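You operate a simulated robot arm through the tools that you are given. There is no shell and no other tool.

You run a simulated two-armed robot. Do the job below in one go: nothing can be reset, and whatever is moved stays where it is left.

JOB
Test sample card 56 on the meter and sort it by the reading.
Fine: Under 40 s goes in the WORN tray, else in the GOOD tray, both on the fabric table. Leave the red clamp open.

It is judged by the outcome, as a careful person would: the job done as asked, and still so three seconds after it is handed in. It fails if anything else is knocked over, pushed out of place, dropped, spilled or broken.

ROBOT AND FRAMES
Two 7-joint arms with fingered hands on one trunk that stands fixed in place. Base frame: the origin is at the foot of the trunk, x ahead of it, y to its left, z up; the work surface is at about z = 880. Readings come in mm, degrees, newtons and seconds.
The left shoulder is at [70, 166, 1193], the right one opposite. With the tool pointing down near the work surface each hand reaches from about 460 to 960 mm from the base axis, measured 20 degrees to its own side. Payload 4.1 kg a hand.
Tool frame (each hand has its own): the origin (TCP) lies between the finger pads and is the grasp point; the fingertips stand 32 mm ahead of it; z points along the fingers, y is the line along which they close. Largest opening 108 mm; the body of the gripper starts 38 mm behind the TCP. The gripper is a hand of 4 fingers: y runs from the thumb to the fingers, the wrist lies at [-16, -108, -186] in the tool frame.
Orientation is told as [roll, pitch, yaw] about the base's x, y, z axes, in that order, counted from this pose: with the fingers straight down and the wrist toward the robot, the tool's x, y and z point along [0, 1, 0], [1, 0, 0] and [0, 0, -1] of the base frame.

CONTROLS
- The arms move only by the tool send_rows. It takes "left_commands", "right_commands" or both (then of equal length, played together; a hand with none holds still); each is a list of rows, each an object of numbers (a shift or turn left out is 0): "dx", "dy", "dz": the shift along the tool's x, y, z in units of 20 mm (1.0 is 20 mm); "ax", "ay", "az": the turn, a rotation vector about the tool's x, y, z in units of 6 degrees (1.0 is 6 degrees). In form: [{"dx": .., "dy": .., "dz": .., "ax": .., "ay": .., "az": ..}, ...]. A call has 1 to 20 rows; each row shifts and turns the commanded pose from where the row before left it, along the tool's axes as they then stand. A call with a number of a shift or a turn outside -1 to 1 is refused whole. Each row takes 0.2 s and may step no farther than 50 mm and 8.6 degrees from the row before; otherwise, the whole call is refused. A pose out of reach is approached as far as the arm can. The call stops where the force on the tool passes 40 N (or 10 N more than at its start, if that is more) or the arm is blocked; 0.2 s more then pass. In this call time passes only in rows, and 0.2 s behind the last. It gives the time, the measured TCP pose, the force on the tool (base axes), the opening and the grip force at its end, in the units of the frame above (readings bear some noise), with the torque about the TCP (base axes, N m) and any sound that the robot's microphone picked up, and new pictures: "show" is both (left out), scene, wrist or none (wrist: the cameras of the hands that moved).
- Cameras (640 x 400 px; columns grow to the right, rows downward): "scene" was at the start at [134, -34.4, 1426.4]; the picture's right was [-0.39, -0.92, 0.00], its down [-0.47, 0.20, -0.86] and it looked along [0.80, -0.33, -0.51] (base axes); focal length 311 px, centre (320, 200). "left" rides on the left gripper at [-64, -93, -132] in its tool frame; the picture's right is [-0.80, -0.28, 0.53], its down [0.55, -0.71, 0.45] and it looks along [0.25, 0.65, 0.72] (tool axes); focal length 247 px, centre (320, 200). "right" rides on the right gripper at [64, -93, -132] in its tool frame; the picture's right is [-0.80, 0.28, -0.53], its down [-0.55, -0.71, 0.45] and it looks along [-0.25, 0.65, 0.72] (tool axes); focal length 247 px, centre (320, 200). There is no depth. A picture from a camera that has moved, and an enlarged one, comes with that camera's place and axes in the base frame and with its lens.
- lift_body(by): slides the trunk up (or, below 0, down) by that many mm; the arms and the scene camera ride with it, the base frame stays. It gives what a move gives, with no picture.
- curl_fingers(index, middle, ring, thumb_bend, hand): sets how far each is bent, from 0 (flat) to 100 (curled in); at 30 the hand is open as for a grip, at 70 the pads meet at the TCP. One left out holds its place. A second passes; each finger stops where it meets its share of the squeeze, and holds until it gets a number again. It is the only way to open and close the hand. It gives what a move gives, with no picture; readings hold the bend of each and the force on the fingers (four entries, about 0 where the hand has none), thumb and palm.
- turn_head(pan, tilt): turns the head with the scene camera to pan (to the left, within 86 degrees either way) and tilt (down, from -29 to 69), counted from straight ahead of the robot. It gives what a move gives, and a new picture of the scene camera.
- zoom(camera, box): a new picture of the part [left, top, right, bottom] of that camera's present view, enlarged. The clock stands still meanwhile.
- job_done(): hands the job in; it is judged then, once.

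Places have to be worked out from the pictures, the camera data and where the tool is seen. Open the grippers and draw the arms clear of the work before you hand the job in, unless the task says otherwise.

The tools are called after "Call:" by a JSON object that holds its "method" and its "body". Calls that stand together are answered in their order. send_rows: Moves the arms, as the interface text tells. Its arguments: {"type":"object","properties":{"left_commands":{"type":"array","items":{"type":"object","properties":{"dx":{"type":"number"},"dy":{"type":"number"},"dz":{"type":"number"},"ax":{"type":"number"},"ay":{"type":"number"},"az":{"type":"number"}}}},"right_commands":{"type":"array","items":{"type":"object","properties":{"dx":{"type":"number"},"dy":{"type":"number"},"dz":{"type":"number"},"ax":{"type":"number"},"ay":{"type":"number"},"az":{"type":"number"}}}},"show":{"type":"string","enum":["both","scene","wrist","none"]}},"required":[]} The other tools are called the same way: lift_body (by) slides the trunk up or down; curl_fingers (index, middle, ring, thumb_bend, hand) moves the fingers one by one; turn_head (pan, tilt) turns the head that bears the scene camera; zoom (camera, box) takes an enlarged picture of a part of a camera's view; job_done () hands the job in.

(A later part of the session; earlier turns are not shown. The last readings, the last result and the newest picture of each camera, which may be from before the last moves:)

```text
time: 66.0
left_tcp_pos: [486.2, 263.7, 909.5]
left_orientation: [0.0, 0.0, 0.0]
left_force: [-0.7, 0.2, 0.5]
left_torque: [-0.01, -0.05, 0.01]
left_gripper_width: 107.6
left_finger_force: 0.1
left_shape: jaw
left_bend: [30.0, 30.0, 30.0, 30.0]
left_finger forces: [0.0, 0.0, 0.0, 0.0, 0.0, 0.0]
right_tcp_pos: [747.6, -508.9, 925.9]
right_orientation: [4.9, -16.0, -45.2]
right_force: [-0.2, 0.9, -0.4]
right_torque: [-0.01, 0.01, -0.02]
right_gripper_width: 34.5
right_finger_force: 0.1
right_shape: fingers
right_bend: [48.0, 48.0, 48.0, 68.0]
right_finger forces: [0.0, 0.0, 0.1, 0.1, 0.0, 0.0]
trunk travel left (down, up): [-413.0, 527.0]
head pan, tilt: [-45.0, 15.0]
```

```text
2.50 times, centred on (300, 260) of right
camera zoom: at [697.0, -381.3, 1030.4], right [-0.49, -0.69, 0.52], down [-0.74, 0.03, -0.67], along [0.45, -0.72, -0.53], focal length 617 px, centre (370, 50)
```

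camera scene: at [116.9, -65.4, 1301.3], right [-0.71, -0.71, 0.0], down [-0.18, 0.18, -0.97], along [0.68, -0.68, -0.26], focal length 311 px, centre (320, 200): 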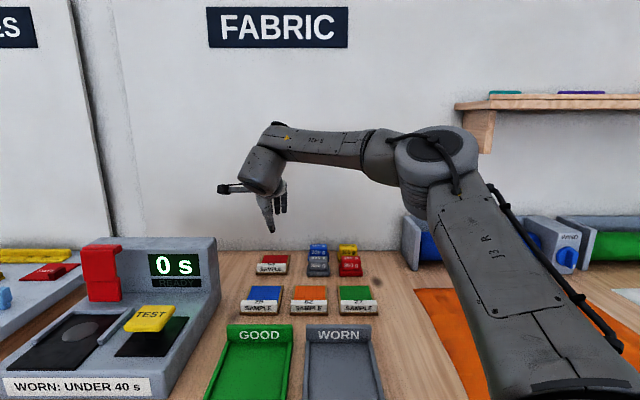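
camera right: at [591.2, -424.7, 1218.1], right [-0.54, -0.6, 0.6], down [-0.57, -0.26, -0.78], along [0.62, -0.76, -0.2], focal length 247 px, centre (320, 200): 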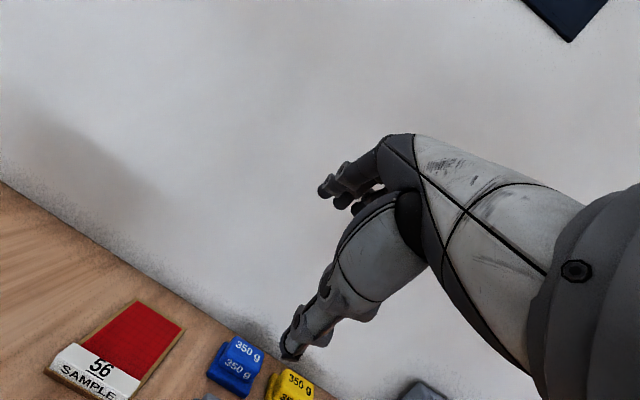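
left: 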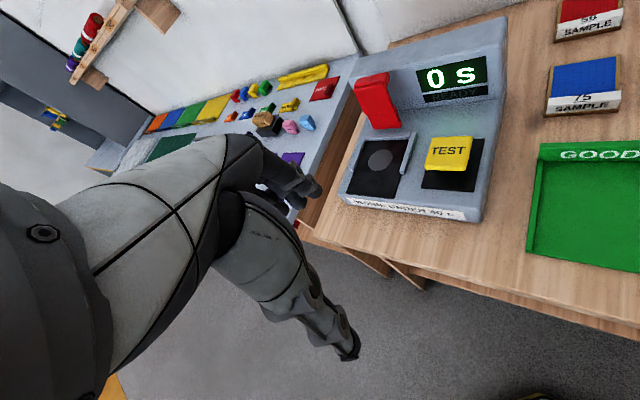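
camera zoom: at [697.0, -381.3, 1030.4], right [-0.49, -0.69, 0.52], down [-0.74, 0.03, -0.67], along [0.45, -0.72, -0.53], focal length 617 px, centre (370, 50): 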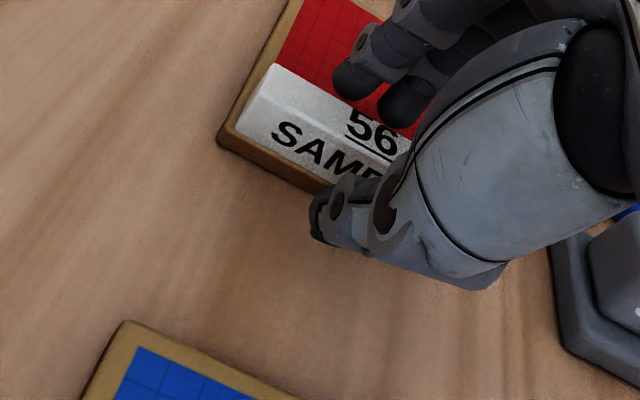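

The thumb tip is about 3 mm above the bench in front of the block and the fingers are just behind it. I'll close all digits on the label block.

Call:
{"method": "curl_fingers", "body": {"hand": "right", "index": 75, "middle": 75, "ring": 75, "thumb_bend": 75}}

Call:
{"method": "zoom", "body": {"camera": "scene", "box": [240, 190, 320, 250]}}

Call:
{"method": "zoom", "body": {"camera": "right", "box": [200, 180, 400, 340]}}

```text
time: 67.0
left_tcp_pos: [485.2, 263.9, 910.3]
left_orientation: [0.0, -0.1, 0.0]
left_force: [-0.2, 0.0, -0.3]
left_torque: [-0.02, 0.03, 0.01]
left_gripper_width: 107.4
left_finger_force: 0.1
left_shape: jaw
left_bend: [30.0, 30.0, 30.0, 30.0]
left_finger forces: [0.1, 0.1, 0.0, 0.1, 0.0, 0.1]
right_tcp_pos: [746.9, -507.0, 929.3]
right_orientation: [4.8, -16.1, -45.2]
right_force: [4.1, 2.8, 18.2]
right_torque: [-0.08, -0.19, 0.06]
right_gripper_width: 15.9
right_finger_force: 23.5
right_shape: fingers
right_bend: [74.0, 74.0, 74.0, 64.0]
right_finger forces: [9.4, 11.8, 7.9, 0.1, 18.3, 0.1]
trunk travel left (down, up): [-413.0, 527.0]
head pan, tilt: [-45.0, 15.0]
```

```text
6.67 times, centred on (280, 220) of scene
camera zoom: at [115.0, -63.2, 1164.8], right [-0.71, -0.71, 0.0], down [-0.18, 0.18, -0.97], along [0.68, -0.68, -0.26], focal length 2072 px, centre (587, 67)
```

zoom: 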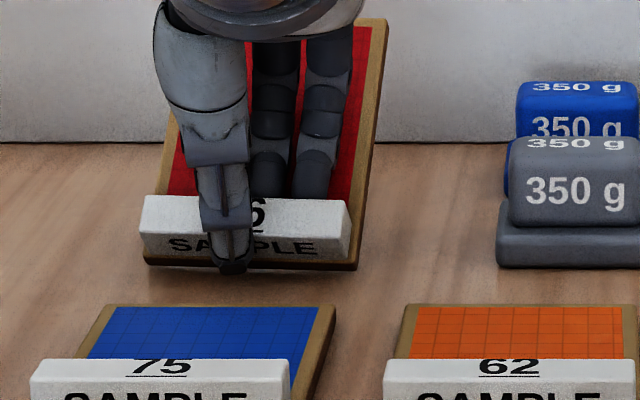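

```text
2.50 times, centred on (300, 260) of right
camera zoom: at [695.8, -379.0, 1033.1], right [-0.5, -0.69, 0.52], down [-0.74, 0.02, -0.67], along [0.45, -0.72, -0.53], focal length 617 px, centre (370, 50)
```

zoom: 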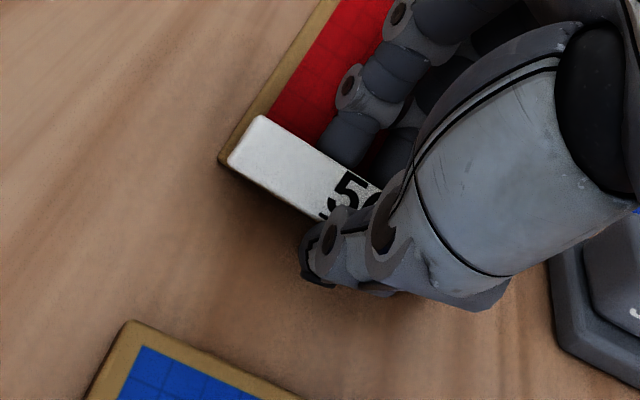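

The grip took hold (about 23 N) and tipped the card's far end up to match my hand tilt, with its front edge pressing on the bench. I'll raise the trunk 40 mm and check that the card comes along.

Call:
{"method": "lift_body", "body": {"by": 40}}

Call:
{"method": "zoom", "body": {"camera": "scene", "box": [220, 150, 380, 250]}}

Call:
{"method": "zoom", "body": {"camera": "right", "box": [160, 130, 420, 340]}}

```text
time: 67.9
left_tcp_pos: [486.3, 262.5, 948.8]
left_orientation: [0.0, 0.1, -0.1]
left_force: [0.7, -0.3, -0.3]
left_torque: [0.04, -0.02, 0.01]
left_gripper_width: 107.5
left_finger_force: 0.1
left_shape: jaw
left_bend: [30.0, 30.0, 30.0, 30.0]
left_finger forces: [0.0, 0.1, 0.0, 0.0, 0.1, 0.1]
right_tcp_pos: [748.5, -508.6, 964.1]
right_orientation: [4.7, -16.0, -45.2]
right_force: [-0.2, 0.1, -0.9]
right_torque: [-0.01, 0.01, 0.03]
right_gripper_width: 15.6
right_finger_force: 17.2
right_shape: fingers
right_bend: [74.0, 74.0, 74.0, 63.0]
right_finger forces: [6.2, 5.8, 3.6, 0.0, 16.9, 0.0]
trunk travel left (down, up): [-453.0, 487.0]
head pan, tilt: [-45.0, 15.0]
```

```text
4.00 times, centred on (300, 200) of scene
camera zoom: at [117.4, -65.8, 1204.2], right [-0.71, -0.71, 0.0], down [-0.18, 0.18, -0.97], along [0.68, -0.68, -0.26], focal length 1243 px, centre (400, 200)
```

zoom: 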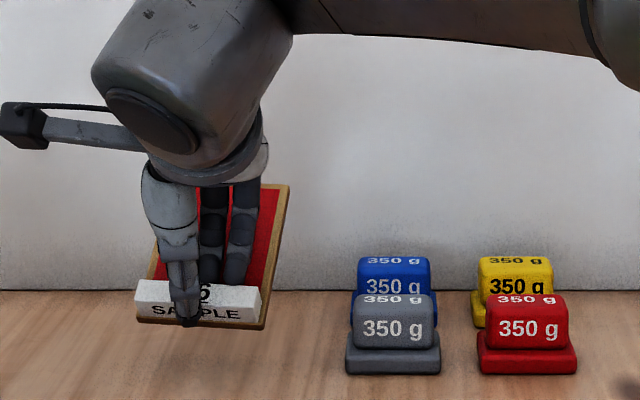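

```text
1.90 times, centred on (290, 235) of right
camera zoom: at [697.7, -381.9, 1069.1], right [-0.49, -0.69, 0.52], down [-0.75, 0.03, -0.67], along [0.45, -0.72, -0.53], focal length 470 px, centre (377, 133)
```

zoom: 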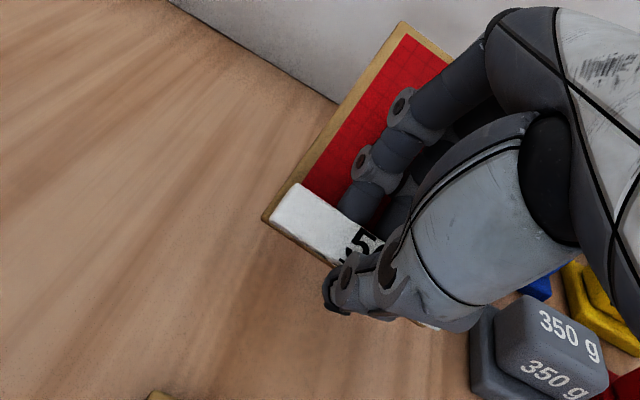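

Card 56 is held firmly, pitched up at the far end. I'll raise it another 80 mm and carry it back over the trays toward the WORN tray, where I can set it down and hand over to the left arm, which suits the meter pocket.

Call:
{"method": "lift_body", "body": {"by": 80}}

Call:
{"method": "send_rows", "body": {"right_commands": [{"dx": -0.47, "dy": -0.88, "dz": -0.27}, {"dx": -0.47, "dy": -0.88, "dz": -0.27}, {"dx": -0.47, "dy": -0.88, "dz": -0.27}, {"dx": -0.47, "dy": -0.88, "dz": -0.27}, {"dx": -0.47, "dy": -0.88, "dz": -0.27}, {"dx": -0.47, "dy": -0.88, "dz": -0.27}, {"dx": -0.47, "dy": -0.88, "dz": -0.27}, {"dx": -0.47, "dy": -0.88, "dz": -0.27}, {"dx": -0.47, "dy": -0.88, "dz": -0.27}, {"dx": -0.47, "dy": -0.88, "dz": -0.27}, {"dx": -0.47, "dy": -0.88, "dz": -0.27}, {"dx": -0.47, "dy": -0.88, "dz": -0.27}, {"dx": -0.47, "dy": -0.88, "dz": -0.27}, {"dx": -0.47, "dy": -0.88, "dz": -0.27}, {"dx": -0.47, "dy": -0.88, "dz": -0.27}, {"dx": -0.47, "dy": -0.88, "dz": -0.27}], "show": "both"}}

```text
time: 69.0
left_tcp_pos: [487.3, 263.3, 1029.7]
left_orientation: [-0.1, 0.0, 0.0]
left_force: [-0.4, -0.1, -0.4]
left_torque: [0.0, -0.05, 0.01]
left_gripper_width: 107.8
left_finger_force: 0.1
left_shape: jaw
left_bend: [30.0, 30.0, 30.0, 30.0]
left_finger forces: [0.0, 0.0, 0.1, 0.1, 0.0, 0.0]
right_tcp_pos: [748.0, -508.8, 1046.0]
right_orientation: [4.8, -16.0, -45.1]
right_force: [-0.1, -0.1, -0.2]
right_torque: [-0.01, 0.0, 0.03]
right_gripper_width: 15.8
right_finger_force: 17.0
right_shape: fingers
right_bend: [74.0, 74.0, 74.0, 63.0]
right_finger forces: [6.7, 5.6, 3.4, 0.1, 16.9, 0.1]
trunk travel left (down, up): [-533.0, 407.0]
head pan, tilt: [-45.0, 15.0]
```

```text
time: 72.4
left_tcp_pos: [485.0, 263.1, 1030.3]
left_orientation: [0.0, -0.1, -0.1]
left_force: [0.2, 0.0, -0.7]
left_torque: [0.04, -0.01, 0.0]
left_gripper_width: 107.8
left_finger_force: 0.0
left_shape: jaw
left_bend: [30.0, 30.0, 30.0, 30.0]
left_finger forces: [0.0, 0.2, 0.0, 0.0, 0.1, 0.0]
right_tcp_pos: [430.6, -413.1, 1039.7]
right_orientation: [4.8, -16.0, -45.2]
right_force: [0.3, 0.6, -0.3]
right_torque: [0.02, -0.02, -0.03]
right_gripper_width: 15.6
right_finger_force: 16.7
right_shape: fingers
right_bend: [74.0, 74.0, 74.0, 63.0]
right_finger forces: [6.9, 5.6, 3.3, 0.0, 16.8, 0.1]
trunk travel left (down, up): [-533.0, 407.0]
head pan, tilt: [-45.0, 15.0]
camera scene: at [116.0, -65.5, 1284.4], right [-0.71, -0.71, 0.0], down [-0.18, 0.18, -0.97], along [0.68, -0.68, -0.26], focal length 311 px, centre (320, 200)
camera right: at [379.3, -286.0, 1143.9], right [-0.49, -0.69, 0.52], down [-0.74, 0.03, -0.67], along [0.45, -0.72, -0.53], focal length 247 px, centre (320, 200)
```

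scene: 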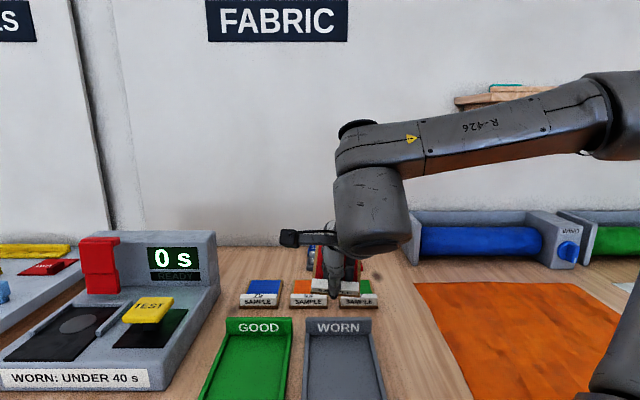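
right: 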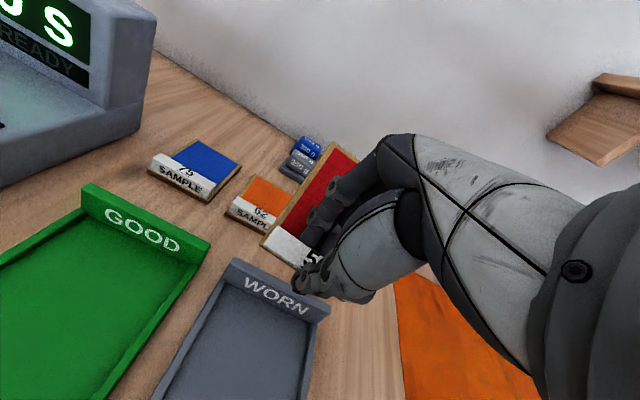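

The card is carried steadily (a≈597, b≈−12, 17 N grip). Before choosing where to set it down, I'll check that the left arm can reach over the meter pocket, starting by raising it and turning it to yaw −45°.

Call:
{"method": "send_rows", "body": {"left_commands": [{"az": 0.9375, "dz": -0.7}, {"az": 0.9375, "dz": -0.7}, {"az": 0.9375, "dz": -0.7}, {"az": 0.9375, "dz": -0.7}, {"az": 0.9375, "dz": -0.7}, {"az": 0.9375, "dz": -0.7}, {"az": 0.9375, "dz": -0.7}, {"az": 0.9375, "dz": -0.7}], "show": "none"}}

Call:
{"method": "turn_head", "body": {"pan": -20, "tilt": 20}}

```text
time: 74.2
left_tcp_pos: [486.8, 262.8, 1135.3]
left_orientation: [-0.1, 0.0, -42.2]
left_force: [0.3, -0.1, -0.2]
left_torque: [0.05, -0.02, 0.02]
left_gripper_width: 107.7
left_finger_force: 0.1
left_shape: jaw
left_bend: [30.0, 30.0, 30.0, 30.0]
left_finger forces: [0.0, 0.0, 0.0, 0.1, 0.0, 0.0]
left hand out of reach, approached as far as the arm can: row 8
right_tcp_pos: [432.7, -413.5, 1039.0]
right_orientation: [4.7, -16.0, -45.1]
right_force: [0.7, 0.3, -1.6]
right_torque: [0.0, -0.01, 0.0]
right_gripper_width: 15.5
right_finger_force: 16.3
right_shape: fingers
right_bend: [74.0, 74.0, 74.0, 63.0]
right_finger forces: [6.8, 5.6, 3.3, 0.0, 16.8, 0.0]
trunk travel left (down, up): [-533.0, 407.0]
head pan, tilt: [-45.0, 15.0]
```

```text
time: 75.1
left_tcp_pos: [485.8, 262.2, 1134.6]
left_orientation: [0.0, 0.0, -42.1]
left_force: [0.2, -1.2, 0.8]
left_torque: [0.01, -0.02, 0.02]
left_gripper_width: 107.8
left_finger_force: 0.1
left_shape: jaw
left_bend: [30.0, 30.0, 30.0, 30.0]
left_finger forces: [0.0, 0.0, 0.0, 0.0, 0.1, 0.0]
right_tcp_pos: [431.4, -413.6, 1039.8]
right_orientation: [4.8, -16.1, -45.2]
right_force: [0.4, 0.1, -0.2]
right_torque: [0.0, 0.01, 0.0]
right_gripper_width: 15.5
right_finger_force: 16.1
right_shape: fingers
right_bend: [74.0, 74.0, 74.0, 63.0]
right_finger forces: [6.8, 5.6, 3.2, 0.0, 16.8, 0.1]
trunk travel left (down, up): [-533.0, 407.0]
head pan, tilt: [-20.0, 20.0]
camera scene: at [138.4, -31.3, 1276.2], right [-0.34, -0.94, 0.0], down [-0.32, 0.12, -0.94], along [0.88, -0.32, -0.34], focal length 311 px, centre (320, 200)
```

scene: 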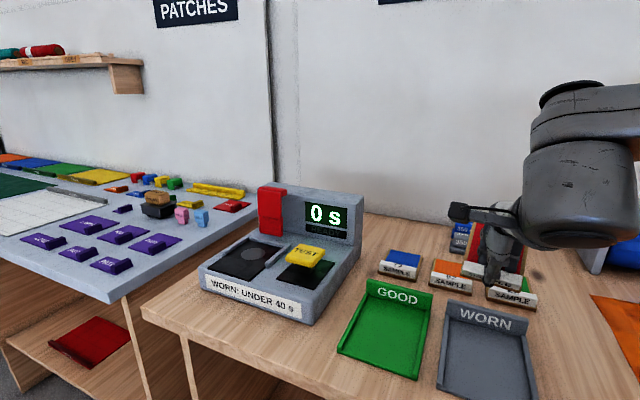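

The left hand is at yaw −42° and z≈1135, clear of everything. I'll move it toward a point over the pocket's front [714, −68] to test the reach, staying well above the clamp.

Call:
{"method": "send_rows", "body": {"left_commands": [{"dx": -0.232, "dy": 0.975}, {"dx": -0.232, "dy": 0.975}, {"dx": -0.232, "dy": 0.975}, {"dx": -0.232, "dy": 0.975}, {"dx": -0.232, "dy": 0.975}, {"dx": -0.232, "dy": 0.975}, {"dx": -0.232, "dy": 0.975}, {"dx": -0.232, "dy": 0.975}, {"dx": -0.232, "dy": 0.975}, {"dx": -0.232, "dy": 0.975}, {"dx": -0.232, "dy": 0.975}, {"dx": -0.232, "dy": 0.975}, {"dx": -0.232, "dy": 0.975}, {"dx": -0.232, "dy": 0.975}, {"dx": -0.232, "dy": 0.975}, {"dx": -0.232, "dy": 0.975}, {"dx": -0.232, "dy": 0.975}, {"dx": -0.232, "dy": 0.975}, {"dx": -0.232, "dy": 0.975}, {"dx": -0.232, "dy": 0.975}], "show": "both"}}

```text
time: 79.3
left_tcp_pos: [659.2, -17.9, 1133.9]
left_orientation: [0.0, 0.1, -44.9]
left_force: [-0.1, 0.0, -1.0]
left_torque: [0.02, 0.0, 0.0]
left_gripper_width: 107.8
left_finger_force: 0.1
left_shape: jaw
left_bend: [30.0, 30.0, 30.0, 30.0]
left_finger forces: [0.0, 0.1, 0.0, 0.0, 0.0, 0.0]
left hand out of reach, approached as far as the arm can: row 17, 18, 19, 20
right_tcp_pos: [431.7, -412.4, 1038.1]
right_orientation: [4.8, -16.0, -45.1]
right_force: [-0.4, 0.2, -0.6]
right_torque: [0.0, 0.02, 0.01]
right_gripper_width: 15.6
right_finger_force: 16.1
right_shape: fingers
right_bend: [74.0, 74.0, 74.0, 63.0]
right_finger forces: [6.9, 5.6, 3.5, 0.1, 16.8, 0.1]
trunk travel left (down, up): [-533.0, 407.0]
head pan, tilt: [-20.0, 20.0]
camera scene: at [138.3, -31.1, 1276.2], right [-0.34, -0.94, 0.0], down [-0.32, 0.12, -0.94], along [0.88, -0.32, -0.34], focal length 311 px, centre (320, 200)
camera left: at [547.5, 2.2, 1265.4], right [-0.76, -0.37, -0.53], down [-0.11, 0.89, -0.45], along [0.64, -0.28, -0.72], focal length 247 px, centre (320, 200)
```

scene: 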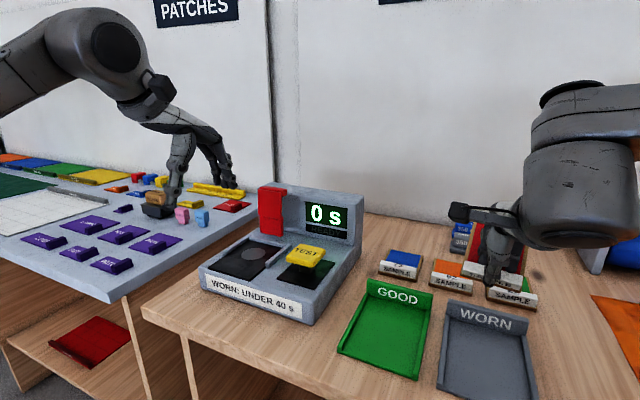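
left: 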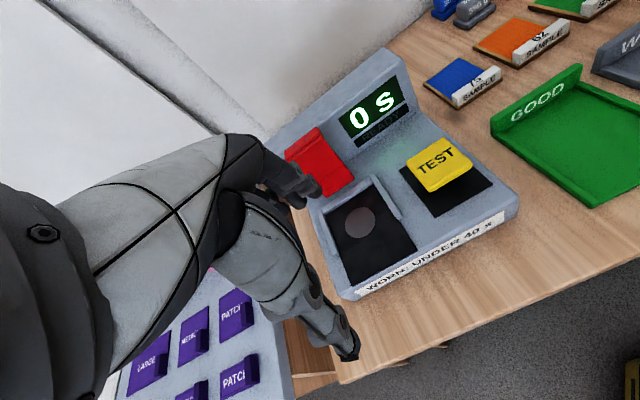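

The left hand reached [659, −18] at yaw −45°, about 75 mm short in depth of the pocket's label place. I'll look left to see the left elbow's posture, so I can find a body height that suits it.

Call:
{"method": "turn_head", "body": {"pan": 60, "tilt": 0}}

```text
time: 80.8
left_tcp_pos: [659.0, -18.0, 1135.2]
left_orientation: [0.0, -0.1, -44.8]
left_force: [-0.1, 0.3, 0.2]
left_torque: [0.0, 0.0, -0.01]
left_gripper_width: 107.7
left_finger_force: 0.1
left_shape: jaw
left_bend: [30.0, 30.0, 30.0, 30.0]
left_finger forces: [0.0, 0.0, 0.0, 0.1, 0.0, 0.0]
right_tcp_pos: [431.4, -413.4, 1039.4]
right_orientation: [4.8, -16.0, -45.1]
right_force: [0.0, -0.4, -1.2]
right_torque: [0.06, -0.01, 0.01]
right_gripper_width: 15.4
right_finger_force: 15.8
right_shape: fingers
right_bend: [74.0, 74.0, 74.0, 63.0]
right_finger forces: [6.9, 5.6, 3.5, 0.0, 16.7, 0.0]
trunk travel left (down, up): [-533.0, 407.0]
head pan, tilt: [60.0, 0.0]
camera scene: at [95.9, 78.5, 1308.5], right [0.87, -0.5, 0.0], down [0.0, 0.0, -1.0], along [0.5, 0.87, 0.0], focal length 311 px, centre (320, 200)
```

scene: 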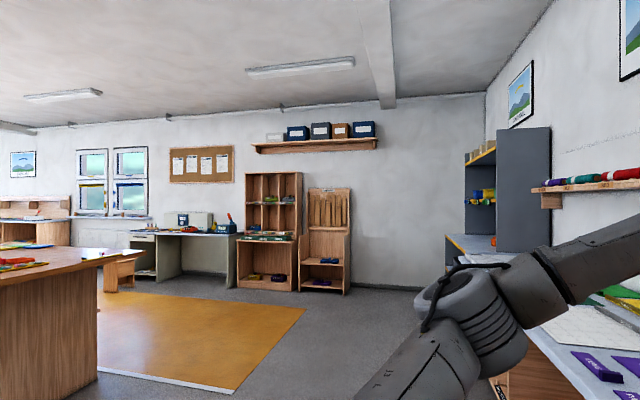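

The left elbow sits 190 mm above its shoulder, like the right one, so the best reach is with the wrist at about elbow height. I'll lower the left hand 100 mm here (still well above the meter deck) and then push forward toward the pocket.

Call:
{"method": "send_rows", "body": {"left_commands": [{"dz": 1}, {"dz": 1}, {"dz": 1}, {"dz": 1}, {"dz": 1}, {"dy": 0.9}, {"dy": 0.9}, {"dy": 0.9}, {"dy": 0.9}], "show": "none"}}

Call:
{"method": "turn_head", "body": {"pan": -15, "tilt": 20}}

```text
time: 82.8
left_tcp_pos: [688.9, -48.8, 1034.3]
left_orientation: [0.0, 0.1, -45.0]
left_force: [0.7, -0.2, 0.4]
left_torque: [-0.01, 0.02, 0.01]
left_gripper_width: 107.6
left_finger_force: 0.0
left_shape: jaw
left_bend: [30.0, 30.0, 30.0, 30.0]
left_finger forces: [0.0, 0.1, 0.0, 0.1, 0.1, 0.0]
left hand out of reach, approached as far as the arm can: row 8, 9
right_tcp_pos: [431.8, -413.7, 1038.8]
right_orientation: [4.8, -16.0, -45.1]
right_force: [0.5, 1.2, -1.1]
right_torque: [0.02, 0.05, -0.01]
right_gripper_width: 15.6
right_finger_force: 16.2
right_shape: fingers
right_bend: [74.0, 74.0, 74.0, 63.0]
right_finger forces: [6.9, 5.5, 3.4, 0.1, 16.8, 0.1]
trunk travel left (down, up): [-533.0, 407.0]
head pan, tilt: [60.0, 0.0]
```

```text
time: 84.3
left_tcp_pos: [689.4, -49.1, 1035.7]
left_orientation: [0.0, 0.0, -45.0]
left_force: [-0.7, 0.7, 0.3]
left_torque: [0.04, -0.01, 0.0]
left_gripper_width: 108.2
left_finger_force: 0.0
left_shape: jaw
left_bend: [30.0, 30.0, 30.0, 30.0]
left_finger forces: [0.1, 0.0, 0.0, 0.1, 0.0, 0.1]
right_tcp_pos: [432.9, -412.4, 1039.7]
right_orientation: [4.7, -16.0, -45.2]
right_force: [0.0, 0.3, -0.5]
right_torque: [-0.01, 0.03, 0.01]
right_gripper_width: 15.6
right_finger_force: 15.7
right_shape: fingers
right_bend: [74.0, 74.0, 74.0, 63.0]
right_finger forces: [6.9, 5.5, 3.3, 0.0, 16.9, 0.0]
trunk travel left (down, up): [-533.0, 407.0]
head pan, tilt: [-15.0, 20.0]
camera scene: at [140.8, -23.5, 1276.2], right [-0.26, -0.97, 0.0], down [-0.33, 0.09, -0.94], along [0.91, -0.24, -0.34], focal length 311 px, centre (320, 200)
```

scene: 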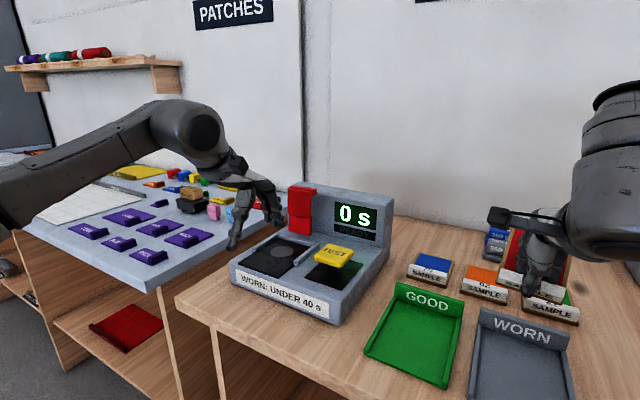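

The left arm can nearly reach the pocket too, and wrist yaw isn't the limit after all. First I want the card flatter, so I'll rotate the right hand 36° the other way to level the card and take out the sideways lean.

Call:
{"method": "send_rows", "body": {"right_commands": [{"ay": -0.8}, {"ax": 1}, {"ax": 1}, {"ax": 1}, {"ax": 1}, {"ax": 1}, {"ax": 1}], "show": "wrist"}}

Call:
{"method": "turn_head", "body": {"pan": -45, "tilt": 28}}

```text
time: 85.9
left_tcp_pos: [690.4, -48.8, 1033.2]
left_orientation: [0.0, 0.1, -44.9]
left_force: [-0.5, -0.1, -0.6]
left_torque: [0.02, -0.02, 0.0]
left_gripper_width: 107.8
left_finger_force: 0.1
left_shape: jaw
left_bend: [30.0, 30.0, 30.0, 30.0]
left_finger forces: [0.1, 0.1, 0.1, 0.0, 0.0, 0.1]
right_tcp_pos: [432.7, -413.1, 1038.9]
right_orientation: [-0.1, 20.2, -45.2]
right_force: [0.2, -0.9, -0.9]
right_torque: [-0.03, 0.01, 0.02]
right_gripper_width: 15.6
right_finger_force: 16.3
right_shape: fingers
right_bend: [74.0, 74.0, 74.0, 63.0]
right_finger forces: [7.2, 5.4, 3.1, 0.0, 16.4, 0.1]
trunk travel left (down, up): [-533.0, 407.0]
head pan, tilt: [-15.0, 20.0]
camera right: at [448.5, -339.1, 1192.6], right [-0.25, -0.88, 0.4], down [-0.97, 0.19, -0.18], along [0.08, -0.43, -0.9], focal length 247 px, centre (320, 200)
```

right: 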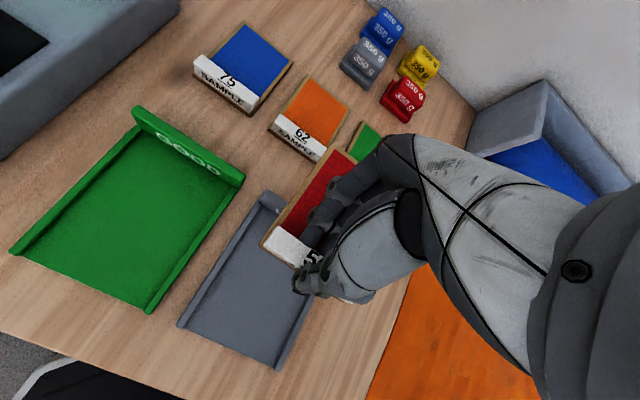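

```text
time: 86.9
left_tcp_pos: [689.9, -48.7, 1035.2]
left_orientation: [0.0, 0.1, -45.0]
left_force: [0.0, -0.9, -0.4]
left_torque: [-0.02, -0.02, -0.03]
left_gripper_width: 107.8
left_finger_force: 0.1
left_shape: jaw
left_bend: [30.0, 30.0, 30.0, 30.0]
left_finger forces: [0.0, 0.0, 0.0, 0.1, 0.0, 0.0]
right_tcp_pos: [432.4, -413.5, 1038.0]
right_orientation: [0.0, 20.1, -45.1]
right_force: [-0.5, -0.2, -0.1]
right_torque: [-0.02, 0.01, -0.01]
right_gripper_width: 15.5
right_finger_force: 16.3
right_shape: fingers
right_bend: [74.0, 74.0, 74.0, 63.0]
right_finger forces: [7.2, 5.4, 3.2, 0.0, 16.4, 0.0]
trunk travel left (down, up): [-533.0, 407.0]
head pan, tilt: [-45.0, 28.0]
camera scene: at [115.4, -64.0, 1263.3], right [-0.71, -0.71, 0.0], down [-0.33, 0.33, -0.88], along [0.62, -0.62, -0.47], focal length 311 px, centre (320, 200)
```

scene: 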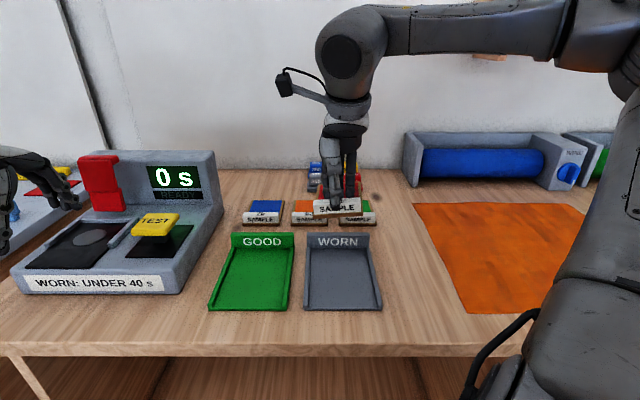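

The rotation worked and the grip holds. I'll zoom in to see how level the card is now.

Call:
{"method": "zoom", "body": {"camera": "scene", "box": [280, 130, 400, 230]}}

Call:
{"method": "zoom", "body": {"camera": "right", "box": [220, 130, 400, 320]}}

Call:
{"method": "zoom", "body": {"camera": "left", "box": [320, 0, 640, 200]}}

```text
4.00 times, centred on (340, 180) of scene
camera zoom: at [115.4, -64.0, 1263.3], right [-0.71, -0.71, 0.0], down [-0.33, 0.33, -0.88], along [0.62, -0.62, -0.47], focal length 1243 px, centre (240, 280)
```

zoom: 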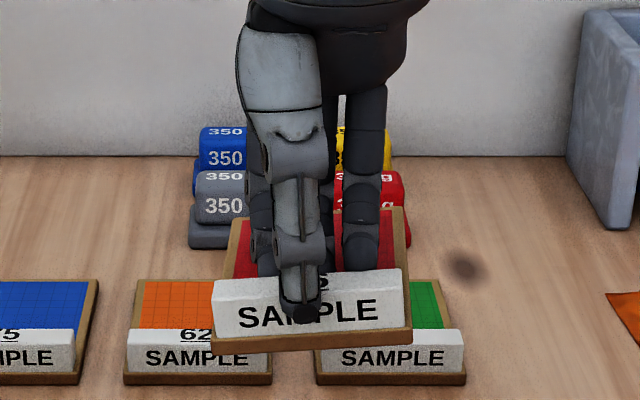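

```text
2.11 times, centred on (310, 225) of right
camera zoom: at [448.1, -338.5, 1192.9], right [-0.25, -0.88, 0.4], down [-0.96, 0.19, -0.18], along [0.08, -0.43, -0.9], focal length 520 px, centre (341, 147)
```

zoom: 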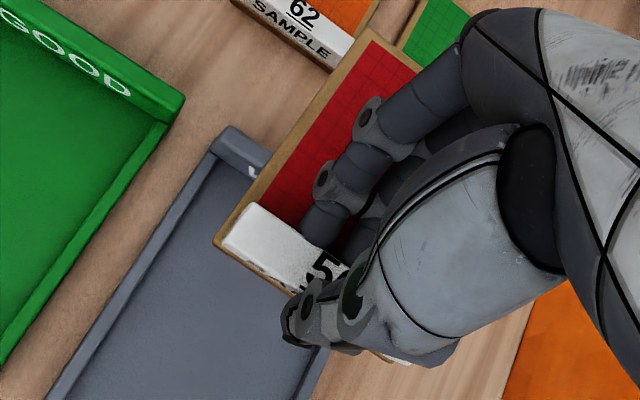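

```text
2.00 times, centred on (480, 100) of left
camera zoom: at [578.3, -28.4, 1166.4], right [-0.76, -0.36, -0.53], down [-0.11, 0.89, -0.45], along [0.64, -0.28, -0.72], focal length 494 px, centre (0, 400)
```

zoom: 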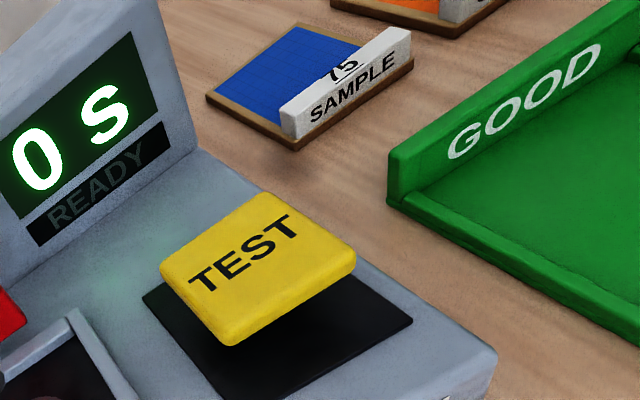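

The card is now level under the right hand (front bottom edge ≈39 mm below the TCP), so I can try placing it in the pocket directly. I'll pull the left hand back and bring the right hand with the card leftward, 20 mm higher, at the same time.

Call:
{"method": "send_rows", "body": {"left_commands": [{"dx": 0.2, "dy": -0.97, "dz": -0.17}, {"dx": 0.2, "dy": -0.97, "dz": -0.17}, {"dx": 0.2, "dy": -0.97, "dz": -0.17}, {"dx": 0.2, "dy": -0.97, "dz": -0.17}, {"dx": 0.2, "dy": -0.97, "dz": -0.17}, {"dx": 0.2, "dy": -0.97, "dz": -0.17}, {"dx": 0.2, "dy": -0.97, "dz": -0.17}, {"dx": 0.2, "dy": -0.97, "dz": -0.17}, {"dx": 0.2, "dy": -0.97, "dz": -0.17}, {"dx": 0.2, "dy": -0.97, "dz": -0.17}, {"dx": 0.2, "dy": -0.97, "dz": -0.17}, {"dx": 0.2, "dy": -0.97, "dz": -0.17}], "right_commands": [{"dy": -0.342, "dz": -0.94}, {"dx": 0.9}, {"dx": 0.9}, {"dx": 0.9}, {"dx": 0.9}, {"dx": 0.9}, {"dx": 0.9}, {"dx": 0.9}, {"dx": 0.9}, {"dx": 0.9}, {"dx": 0.9}, {"dx": 0.9}], "show": "scene"}}

```text
time: 89.5
left_tcp_pos: [560.0, 150.3, 1076.4]
left_orientation: [0.0, 0.1, -45.0]
left_force: [-0.5, 0.3, -0.3]
left_torque: [0.0, 0.02, 0.02]
left_gripper_width: 108.0
left_finger_force: 0.0
left_shape: jaw
left_bend: [30.0, 30.0, 30.0, 30.0]
left_finger forces: [0.0, 0.1, 0.0, 0.0, 0.0, 0.1]
right_tcp_pos: [574.6, -273.6, 1057.3]
right_orientation: [-0.1, 20.0, -45.4]
right_force: [-0.1, 0.6, -1.6]
right_torque: [0.01, 0.0, 0.01]
right_gripper_width: 15.4
right_finger_force: 16.2
right_shape: fingers
right_bend: [74.0, 74.0, 74.0, 63.0]
right_finger forces: [7.4, 5.0, 3.2, 0.0, 16.2, 0.0]
trunk travel left (down, up): [-533.0, 407.0]
head pan, tilt: [-45.0, 28.0]
camera scene: at [116.1, -63.5, 1263.2], right [-0.71, -0.71, 0.0], down [-0.33, 0.33, -0.88], along [0.62, -0.62, -0.47], focal length 311 px, centre (320, 200)
```

scene: 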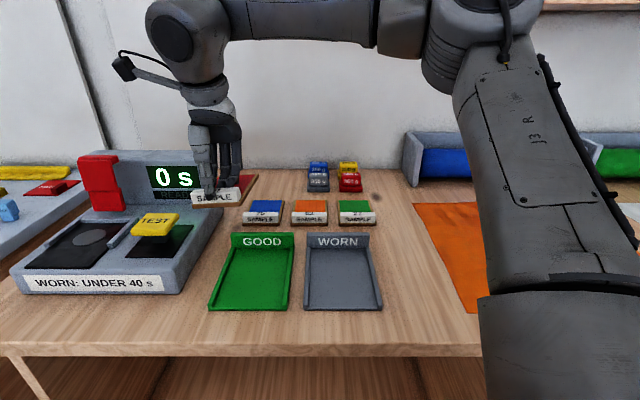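

The right arm moves freely here. The card's far end must stay clear of the standing clamp (a≈670), so I'll bring the hand back 40 mm first, then continue left to the pocket's column.

Call:
{"method": "send_rows", "body": {"right_commands": [{"dy": -0.94, "dz": 0.342}, {"dy": -0.94, "dz": 0.342}, {"dx": 0.9}, {"dx": 0.9}, {"dx": 0.9}, {"dx": 0.9}, {"dx": 0.9}, {"dx": 0.9}, {"dx": 0.9}, {"dx": 0.9}, {"dx": 0.9}, {"dx": 0.9}], "show": "both"}}

```text
time: 92.1
left_tcp_pos: [558.9, 149.6, 1076.0]
left_orientation: [0.0, 0.0, -44.9]
left_force: [-0.4, -0.6, -0.1]
left_torque: [0.0, 0.01, 0.0]
left_gripper_width: 107.8
left_finger_force: 0.0
left_shape: jaw
left_bend: [30.0, 30.0, 30.0, 30.0]
left_finger forces: [0.0, 0.1, 0.0, 0.1, 0.0, 0.0]
right_tcp_pos: [552.2, -235.6, 1058.5]
right_orientation: [0.0, 20.0, -45.3]
right_force: [0.7, -0.2, -0.6]
right_torque: [0.02, 0.0, -0.01]
right_gripper_width: 15.5
right_finger_force: 15.5
right_shape: fingers
right_bend: [74.0, 74.0, 74.0, 63.0]
right_finger forces: [7.4, 5.0, 3.1, 0.0, 16.1, 0.0]
right hand out of reach, approached as far as the arm can: row 3, 4, 5, 6, 7, 8, 9, 10, 11, 12
trunk travel left (down, up): [-533.0, 407.0]
head pan, tilt: [-45.0, 28.0]
camera scene: at [115.3, -63.8, 1263.3], right [-0.71, -0.71, 0.0], down [-0.33, 0.33, -0.88], along [0.62, -0.62, -0.47], focal length 311 px, centre (320, 200)
camera right: at [568.5, -161.2, 1213.2], right [-0.25, -0.88, 0.4], down [-0.96, 0.19, -0.18], along [0.08, -0.43, -0.9], focal length 247 px, centre (320, 200)
```

scene: 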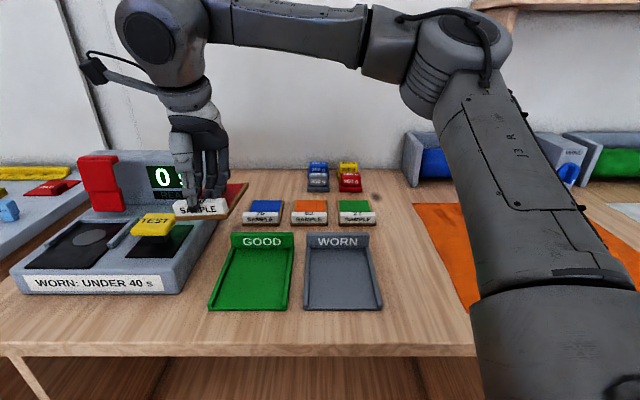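
right: 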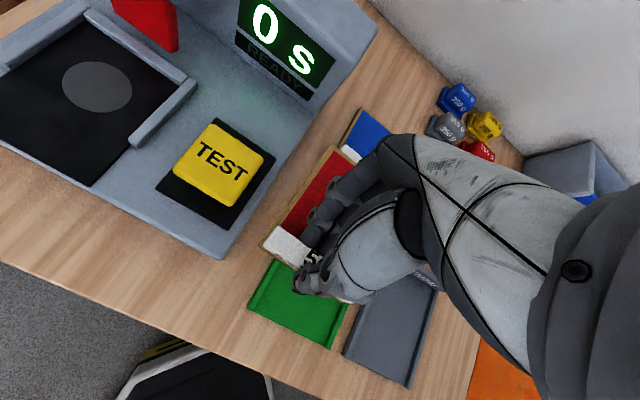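

The right arm stops at b≈−224 with this yaw, so the pocket itself must be served by the left arm. I'll set the card down in the GOOD tray as a hand-over spot: first move over it (a≈522, b≈−150).

Call:
{"method": "send_rows", "body": {"right_commands": [{"dx": -0.925, "dy": -0.41, "dz": 0.15}, {"dx": -0.925, "dy": -0.41, "dz": 0.15}, {"dx": -0.925, "dy": -0.41, "dz": 0.15}, {"dx": -0.925, "dy": -0.41, "dz": 0.15}], "show": "both"}}

```text
time: 93.1
left_tcp_pos: [557.7, 150.8, 1077.9]
left_orientation: [-0.1, 0.0, -45.0]
left_force: [0.5, 0.4, -0.5]
left_torque: [-0.02, -0.06, 0.0]
left_gripper_width: 108.0
left_finger_force: 0.0
left_shape: jaw
left_bend: [30.0, 30.0, 30.0, 30.0]
left_finger forces: [0.1, 0.0, 0.0, 0.0, 0.0, 0.1]
right_tcp_pos: [473.9, -264.6, 1059.5]
right_orientation: [0.0, 20.0, -45.2]
right_force: [0.9, -0.2, -0.1]
right_torque: [0.04, 0.02, -0.03]
right_gripper_width: 15.5
right_finger_force: 15.7
right_shape: fingers
right_bend: [74.0, 74.0, 74.0, 63.0]
right_finger forces: [7.5, 4.9, 3.0, 0.0, 16.0, 0.0]
trunk travel left (down, up): [-533.0, 407.0]
head pan, tilt: [-45.0, 28.0]
camera scene: at [114.2, -64.1, 1263.4], right [-0.71, -0.71, 0.0], down [-0.33, 0.33, -0.88], along [0.62, -0.62, -0.47], focal length 311 px, centre (320, 200)
camera right: at [490.0, -189.9, 1213.5], right [-0.25, -0.88, 0.4], down [-0.96, 0.19, -0.18], along [0.08, -0.43, -0.9], focal length 247 px, centre (320, 200)
```

scene: 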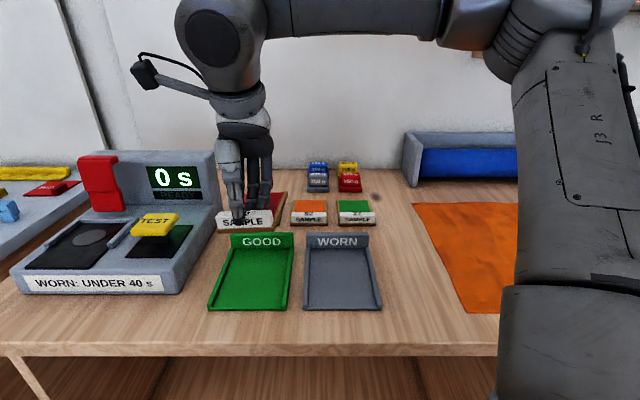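
right: 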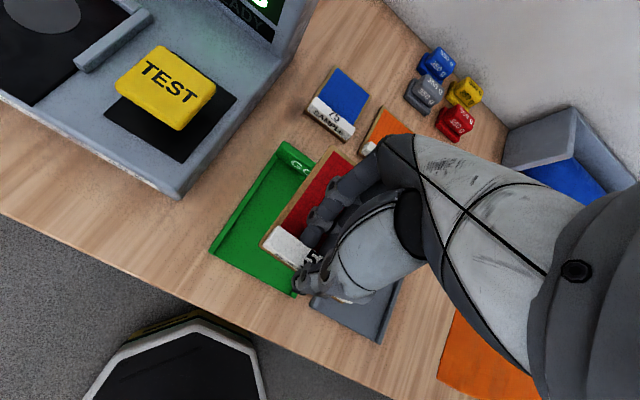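

The hand is over the GOOD tray (a≈522, b≈−148). I'll zoom to check the card's alignment with the tray before lowering.

Call:
{"method": "zoom", "body": {"camera": "scene", "box": [195, 170, 315, 320]}}

Call:
{"method": "zoom", "body": {"camera": "right", "box": [200, 130, 360, 310]}}

```text
2.67 times, centred on (255, 245) of scene
camera zoom: at [114.2, -64.1, 1263.4], right [-0.71, -0.71, 0.0], down [-0.33, 0.33, -0.88], along [0.62, -0.62, -0.47], focal length 829 px, centre (493, 80)
```

zoom: 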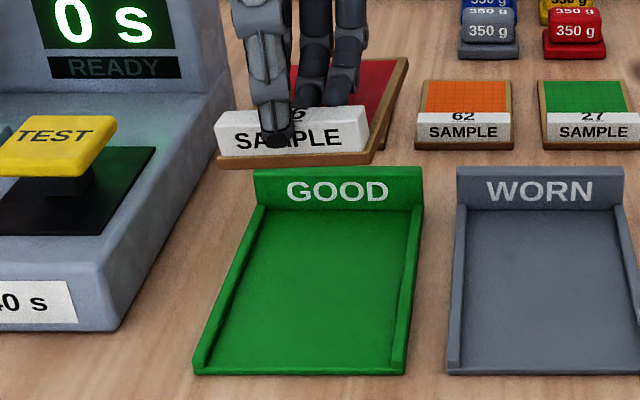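

```text
2.22 times, centred on (280, 220) of right
camera zoom: at [490.0, -189.9, 1213.5], right [-0.25, -0.88, 0.4], down [-0.96, 0.19, -0.18], along [0.08, -0.43, -0.9], focal length 549 px, centre (409, 156)
```

zoom: 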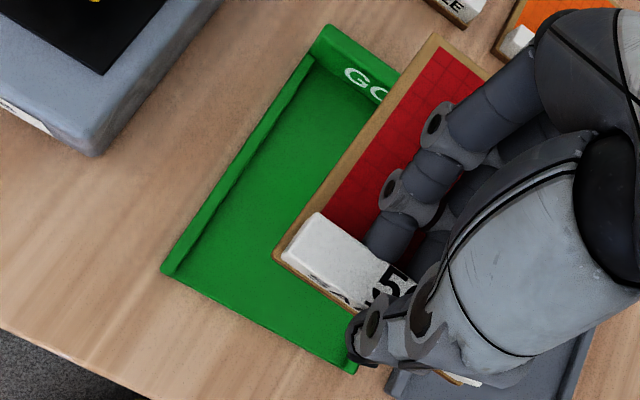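

The card is aligned with the tray and about 120 mm above its floor. I'll shift 5 mm left and lower the trunk 100 mm.

Call:
{"method": "send_rows", "body": {"right_commands": [{"dx": 0.22}], "show": "none"}}

Call:
{"method": "lift_body", "body": {"by": -100}}

Call:
{"method": "zoom", "body": {"camera": "scene", "box": [175, 200, 315, 320]}}

Call:
{"method": "zoom", "body": {"camera": "right", "box": [200, 130, 360, 310]}}

```text
time: 93.5
left_tcp_pos: [559.2, 150.2, 1076.8]
left_orientation: [0.1, 0.0, -45.0]
left_force: [-1.0, 0.1, -0.1]
left_torque: [0.02, 0.02, 0.0]
left_gripper_width: 107.7
left_finger_force: 0.0
left_shape: jaw
left_bend: [30.0, 30.0, 30.0, 30.0]
left_finger forces: [0.0, 0.1, 0.0, 0.0, 0.0, 0.0]
right_tcp_pos: [476.6, -261.2, 1058.9]
right_orientation: [0.0, 20.0, -45.2]
right_force: [0.2, 0.0, 0.9]
right_torque: [0.01, 0.04, 0.04]
right_gripper_width: 15.3
right_finger_force: 15.6
right_shape: fingers
right_bend: [74.0, 74.0, 74.0, 63.0]
right_finger forces: [7.5, 4.8, 3.1, 0.1, 16.1, 0.1]
trunk travel left (down, up): [-533.0, 407.0]
head pan, tilt: [-45.0, 28.0]
```

```text
time: 94.8
left_tcp_pos: [559.6, 150.4, 976.3]
left_orientation: [0.0, -0.1, -45.1]
left_force: [0.1, 0.0, -0.3]
left_torque: [0.02, 0.0, 0.0]
left_gripper_width: 107.6
left_finger_force: 0.0
left_shape: jaw
left_bend: [30.0, 30.0, 30.0, 30.0]
left_finger forces: [0.1, 0.0, 0.1, 0.1, 0.1, 0.0]
right_tcp_pos: [477.0, -261.5, 960.2]
right_orientation: [0.0, 20.0, -45.3]
right_force: [0.0, 0.6, 0.5]
right_torque: [0.01, 0.0, 0.03]
right_gripper_width: 15.3
right_finger_force: 16.1
right_shape: fingers
right_bend: [74.0, 74.0, 74.0, 63.0]
right_finger forces: [7.5, 4.8, 3.1, 0.0, 16.1, 0.0]
trunk travel left (down, up): [-433.0, 507.0]
head pan, tilt: [-45.0, 28.0]
```

```text
3.33 times, centred on (245, 260) of scene
camera zoom: at [115.0, -63.8, 1163.4], right [-0.71, -0.71, 0.0], down [-0.33, 0.33, -0.88], along [0.62, -0.62, -0.47], focal length 1036 px, centre (570, 0)
```

zoom: 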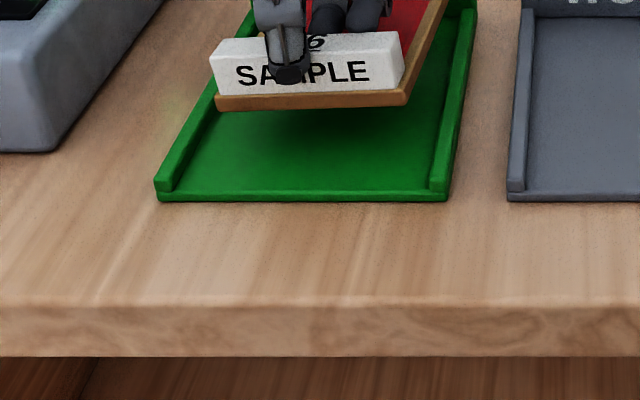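

```text
2.22 times, centred on (280, 220) of right
camera zoom: at [493.8, -186.3, 1113.6], right [-0.25, -0.88, 0.4], down [-0.96, 0.19, -0.18], along [0.08, -0.43, -0.9], focal length 549 px, centre (409, 156)
```

zoom: 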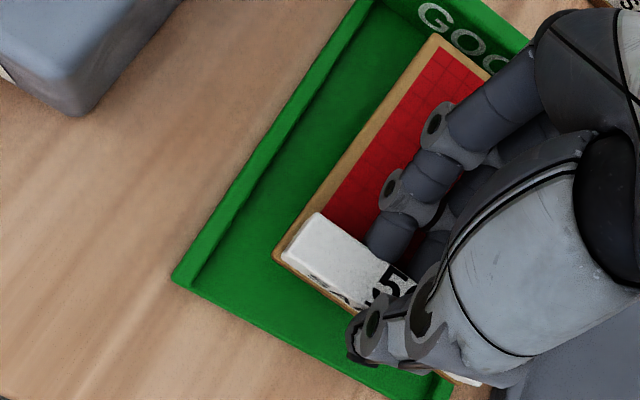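

The card's underside is about 19 mm above the tray floor and its far end is near the back wall, so I'll shift 8 mm toward me and lower 12 mm more.

Call:
{"method": "send_rows", "body": {"right_commands": [{"dy": -0.376, "dz": 0.137}], "show": "none"}}

Call:
{"method": "lift_body", "body": {"by": -12}}

Call:
{"method": "zoom", "body": {"camera": "scene", "box": [175, 200, 315, 320]}}

```text
time: 95.2
left_tcp_pos: [558.5, 150.5, 976.5]
left_orientation: [0.1, 0.0, -45.0]
left_force: [-0.1, 0.0, -0.4]
left_torque: [0.02, 0.01, 0.02]
left_gripper_width: 108.0
left_finger_force: 0.1
left_shape: jaw
left_bend: [30.0, 30.0, 30.0, 30.0]
left_finger forces: [0.1, 0.0, 0.0, 0.1, 0.0, 0.0]
right_tcp_pos: [472.1, -256.0, 959.7]
right_orientation: [0.0, 20.0, -45.2]
right_force: [-0.9, 0.1, -1.0]
right_torque: [-0.01, -0.02, 0.04]
right_gripper_width: 15.8
right_finger_force: 16.0
right_shape: fingers
right_bend: [74.0, 74.0, 74.0, 63.0]
right_finger forces: [7.5, 4.7, 3.1, 0.0, 16.1, 0.1]
trunk travel left (down, up): [-433.0, 507.0]
head pan, tilt: [-45.0, 28.0]
```

```text
time: 95.8
left_tcp_pos: [557.4, 149.4, 964.5]
left_orientation: [0.1, 0.0, -45.0]
left_force: [0.8, 0.3, -0.7]
left_torque: [-0.01, -0.05, 0.02]
left_gripper_width: 107.8
left_finger_force: 0.1
left_shape: jaw
left_bend: [30.0, 30.0, 30.0, 30.0]
left_finger forces: [0.1, 0.0, 0.1, 0.1, 0.0, 0.0]
right_tcp_pos: [472.1, -256.1, 946.6]
right_orientation: [0.0, 20.0, -45.2]
right_force: [0.6, 0.1, -1.7]
right_torque: [0.06, 0.0, 0.0]
right_gripper_width: 15.6
right_finger_force: 15.7
right_shape: fingers
right_bend: [74.0, 74.0, 74.0, 63.0]
right_finger forces: [7.5, 4.8, 2.9, 0.0, 16.1, 0.0]
trunk travel left (down, up): [-421.0, 519.0]
head pan, tilt: [-45.0, 28.0]
```

```text
3.33 times, centred on (245, 260) of scene
camera zoom: at [115.0, -63.9, 1151.3], right [-0.71, -0.71, 0.0], down [-0.33, 0.33, -0.88], along [0.62, -0.62, -0.47], focal length 1036 px, centre (570, 0)
```

zoom: 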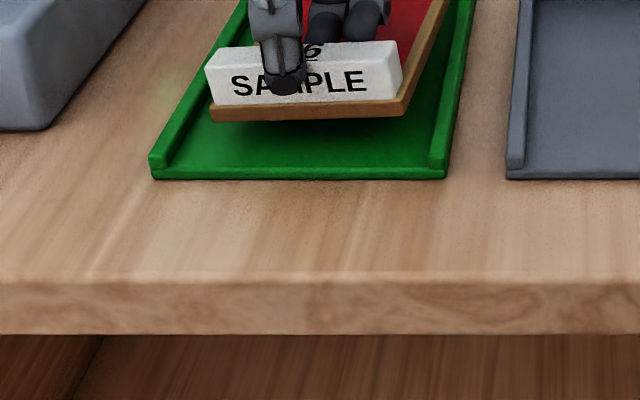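

A small gap remains. I'll lower another 5 mm and watch the force reading for contact.

Call:
{"method": "lift_body", "body": {"by": -5}}

Call:
{"method": "zoom", "body": {"camera": "scene", "box": [185, 200, 305, 290]}}

```text
time: 96.3
left_tcp_pos: [558.1, 150.1, 960.3]
left_orientation: [0.0, 0.0, -45.0]
left_force: [0.5, -0.9, 0.3]
left_torque: [0.02, 0.03, -0.01]
left_gripper_width: 107.8
left_finger_force: 0.0
left_shape: jaw
left_bend: [30.0, 30.0, 30.0, 30.0]
left_finger forces: [0.0, 0.0, 0.0, 0.0, 0.0, 0.1]
right_tcp_pos: [472.6, -255.8, 940.8]
right_orientation: [0.1, 20.0, -45.2]
right_force: [0.4, 0.2, -0.4]
right_torque: [0.03, 0.01, 0.02]
right_gripper_width: 15.7
right_finger_force: 16.0
right_shape: fingers
right_bend: [74.0, 74.0, 74.0, 63.0]
right_finger forces: [7.6, 4.8, 3.0, 0.1, 16.1, 0.1]
trunk travel left (down, up): [-416.0, 524.0]
head pan, tilt: [-45.0, 28.0]
```

```text
4.44 times, centred on (245, 245) of scene
camera zoom: at [115.1, -63.8, 1146.3], right [-0.71, -0.71, 0.0], down [-0.33, 0.33, -0.88], along [0.62, -0.62, -0.47], focal length 1382 px, centre (653, 0)
```

zoom: 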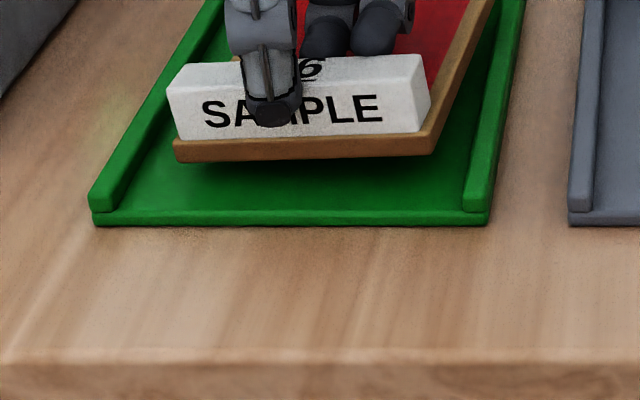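

It's nearly down, with the left front corner lowest. Another 4 mm should bring it to rest.

Call:
{"method": "lift_body", "body": {"by": -4}}

Call:
{"method": "zoom", "body": {"camera": "scene", "box": [185, 200, 305, 290]}}

```text
time: 96.9
left_tcp_pos: [558.8, 150.7, 955.5]
left_orientation: [0.1, -0.1, -45.0]
left_force: [-1.0, -0.2, 0.1]
left_torque: [0.0, -0.02, -0.01]
left_gripper_width: 107.8
left_finger_force: 0.1
left_shape: jaw
left_bend: [30.0, 30.0, 30.0, 30.0]
left_finger forces: [0.0, 0.1, 0.1, 0.1, 0.0, 0.0]
right_tcp_pos: [472.2, -256.7, 938.2]
right_orientation: [0.0, 19.9, -45.2]
right_force: [0.6, -0.4, -0.7]
right_torque: [0.01, 0.01, -0.02]
right_gripper_width: 15.4
right_finger_force: 16.0
right_shape: fingers
right_bend: [74.0, 74.0, 74.0, 63.0]
right_finger forces: [7.4, 4.9, 3.0, 0.0, 16.2, 0.0]
trunk travel left (down, up): [-412.0, 528.0]
head pan, tilt: [-45.0, 28.0]
```

```text
4.44 times, centred on (245, 245) of scene
camera zoom: at [115.1, -63.8, 1142.3], right [-0.71, -0.71, 0.0], down [-0.33, 0.33, -0.88], along [0.62, -0.62, -0.47], focal length 1382 px, centre (653, 0)
```

zoom: 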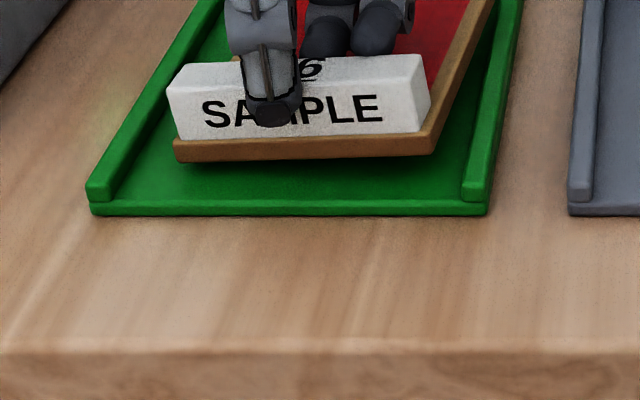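

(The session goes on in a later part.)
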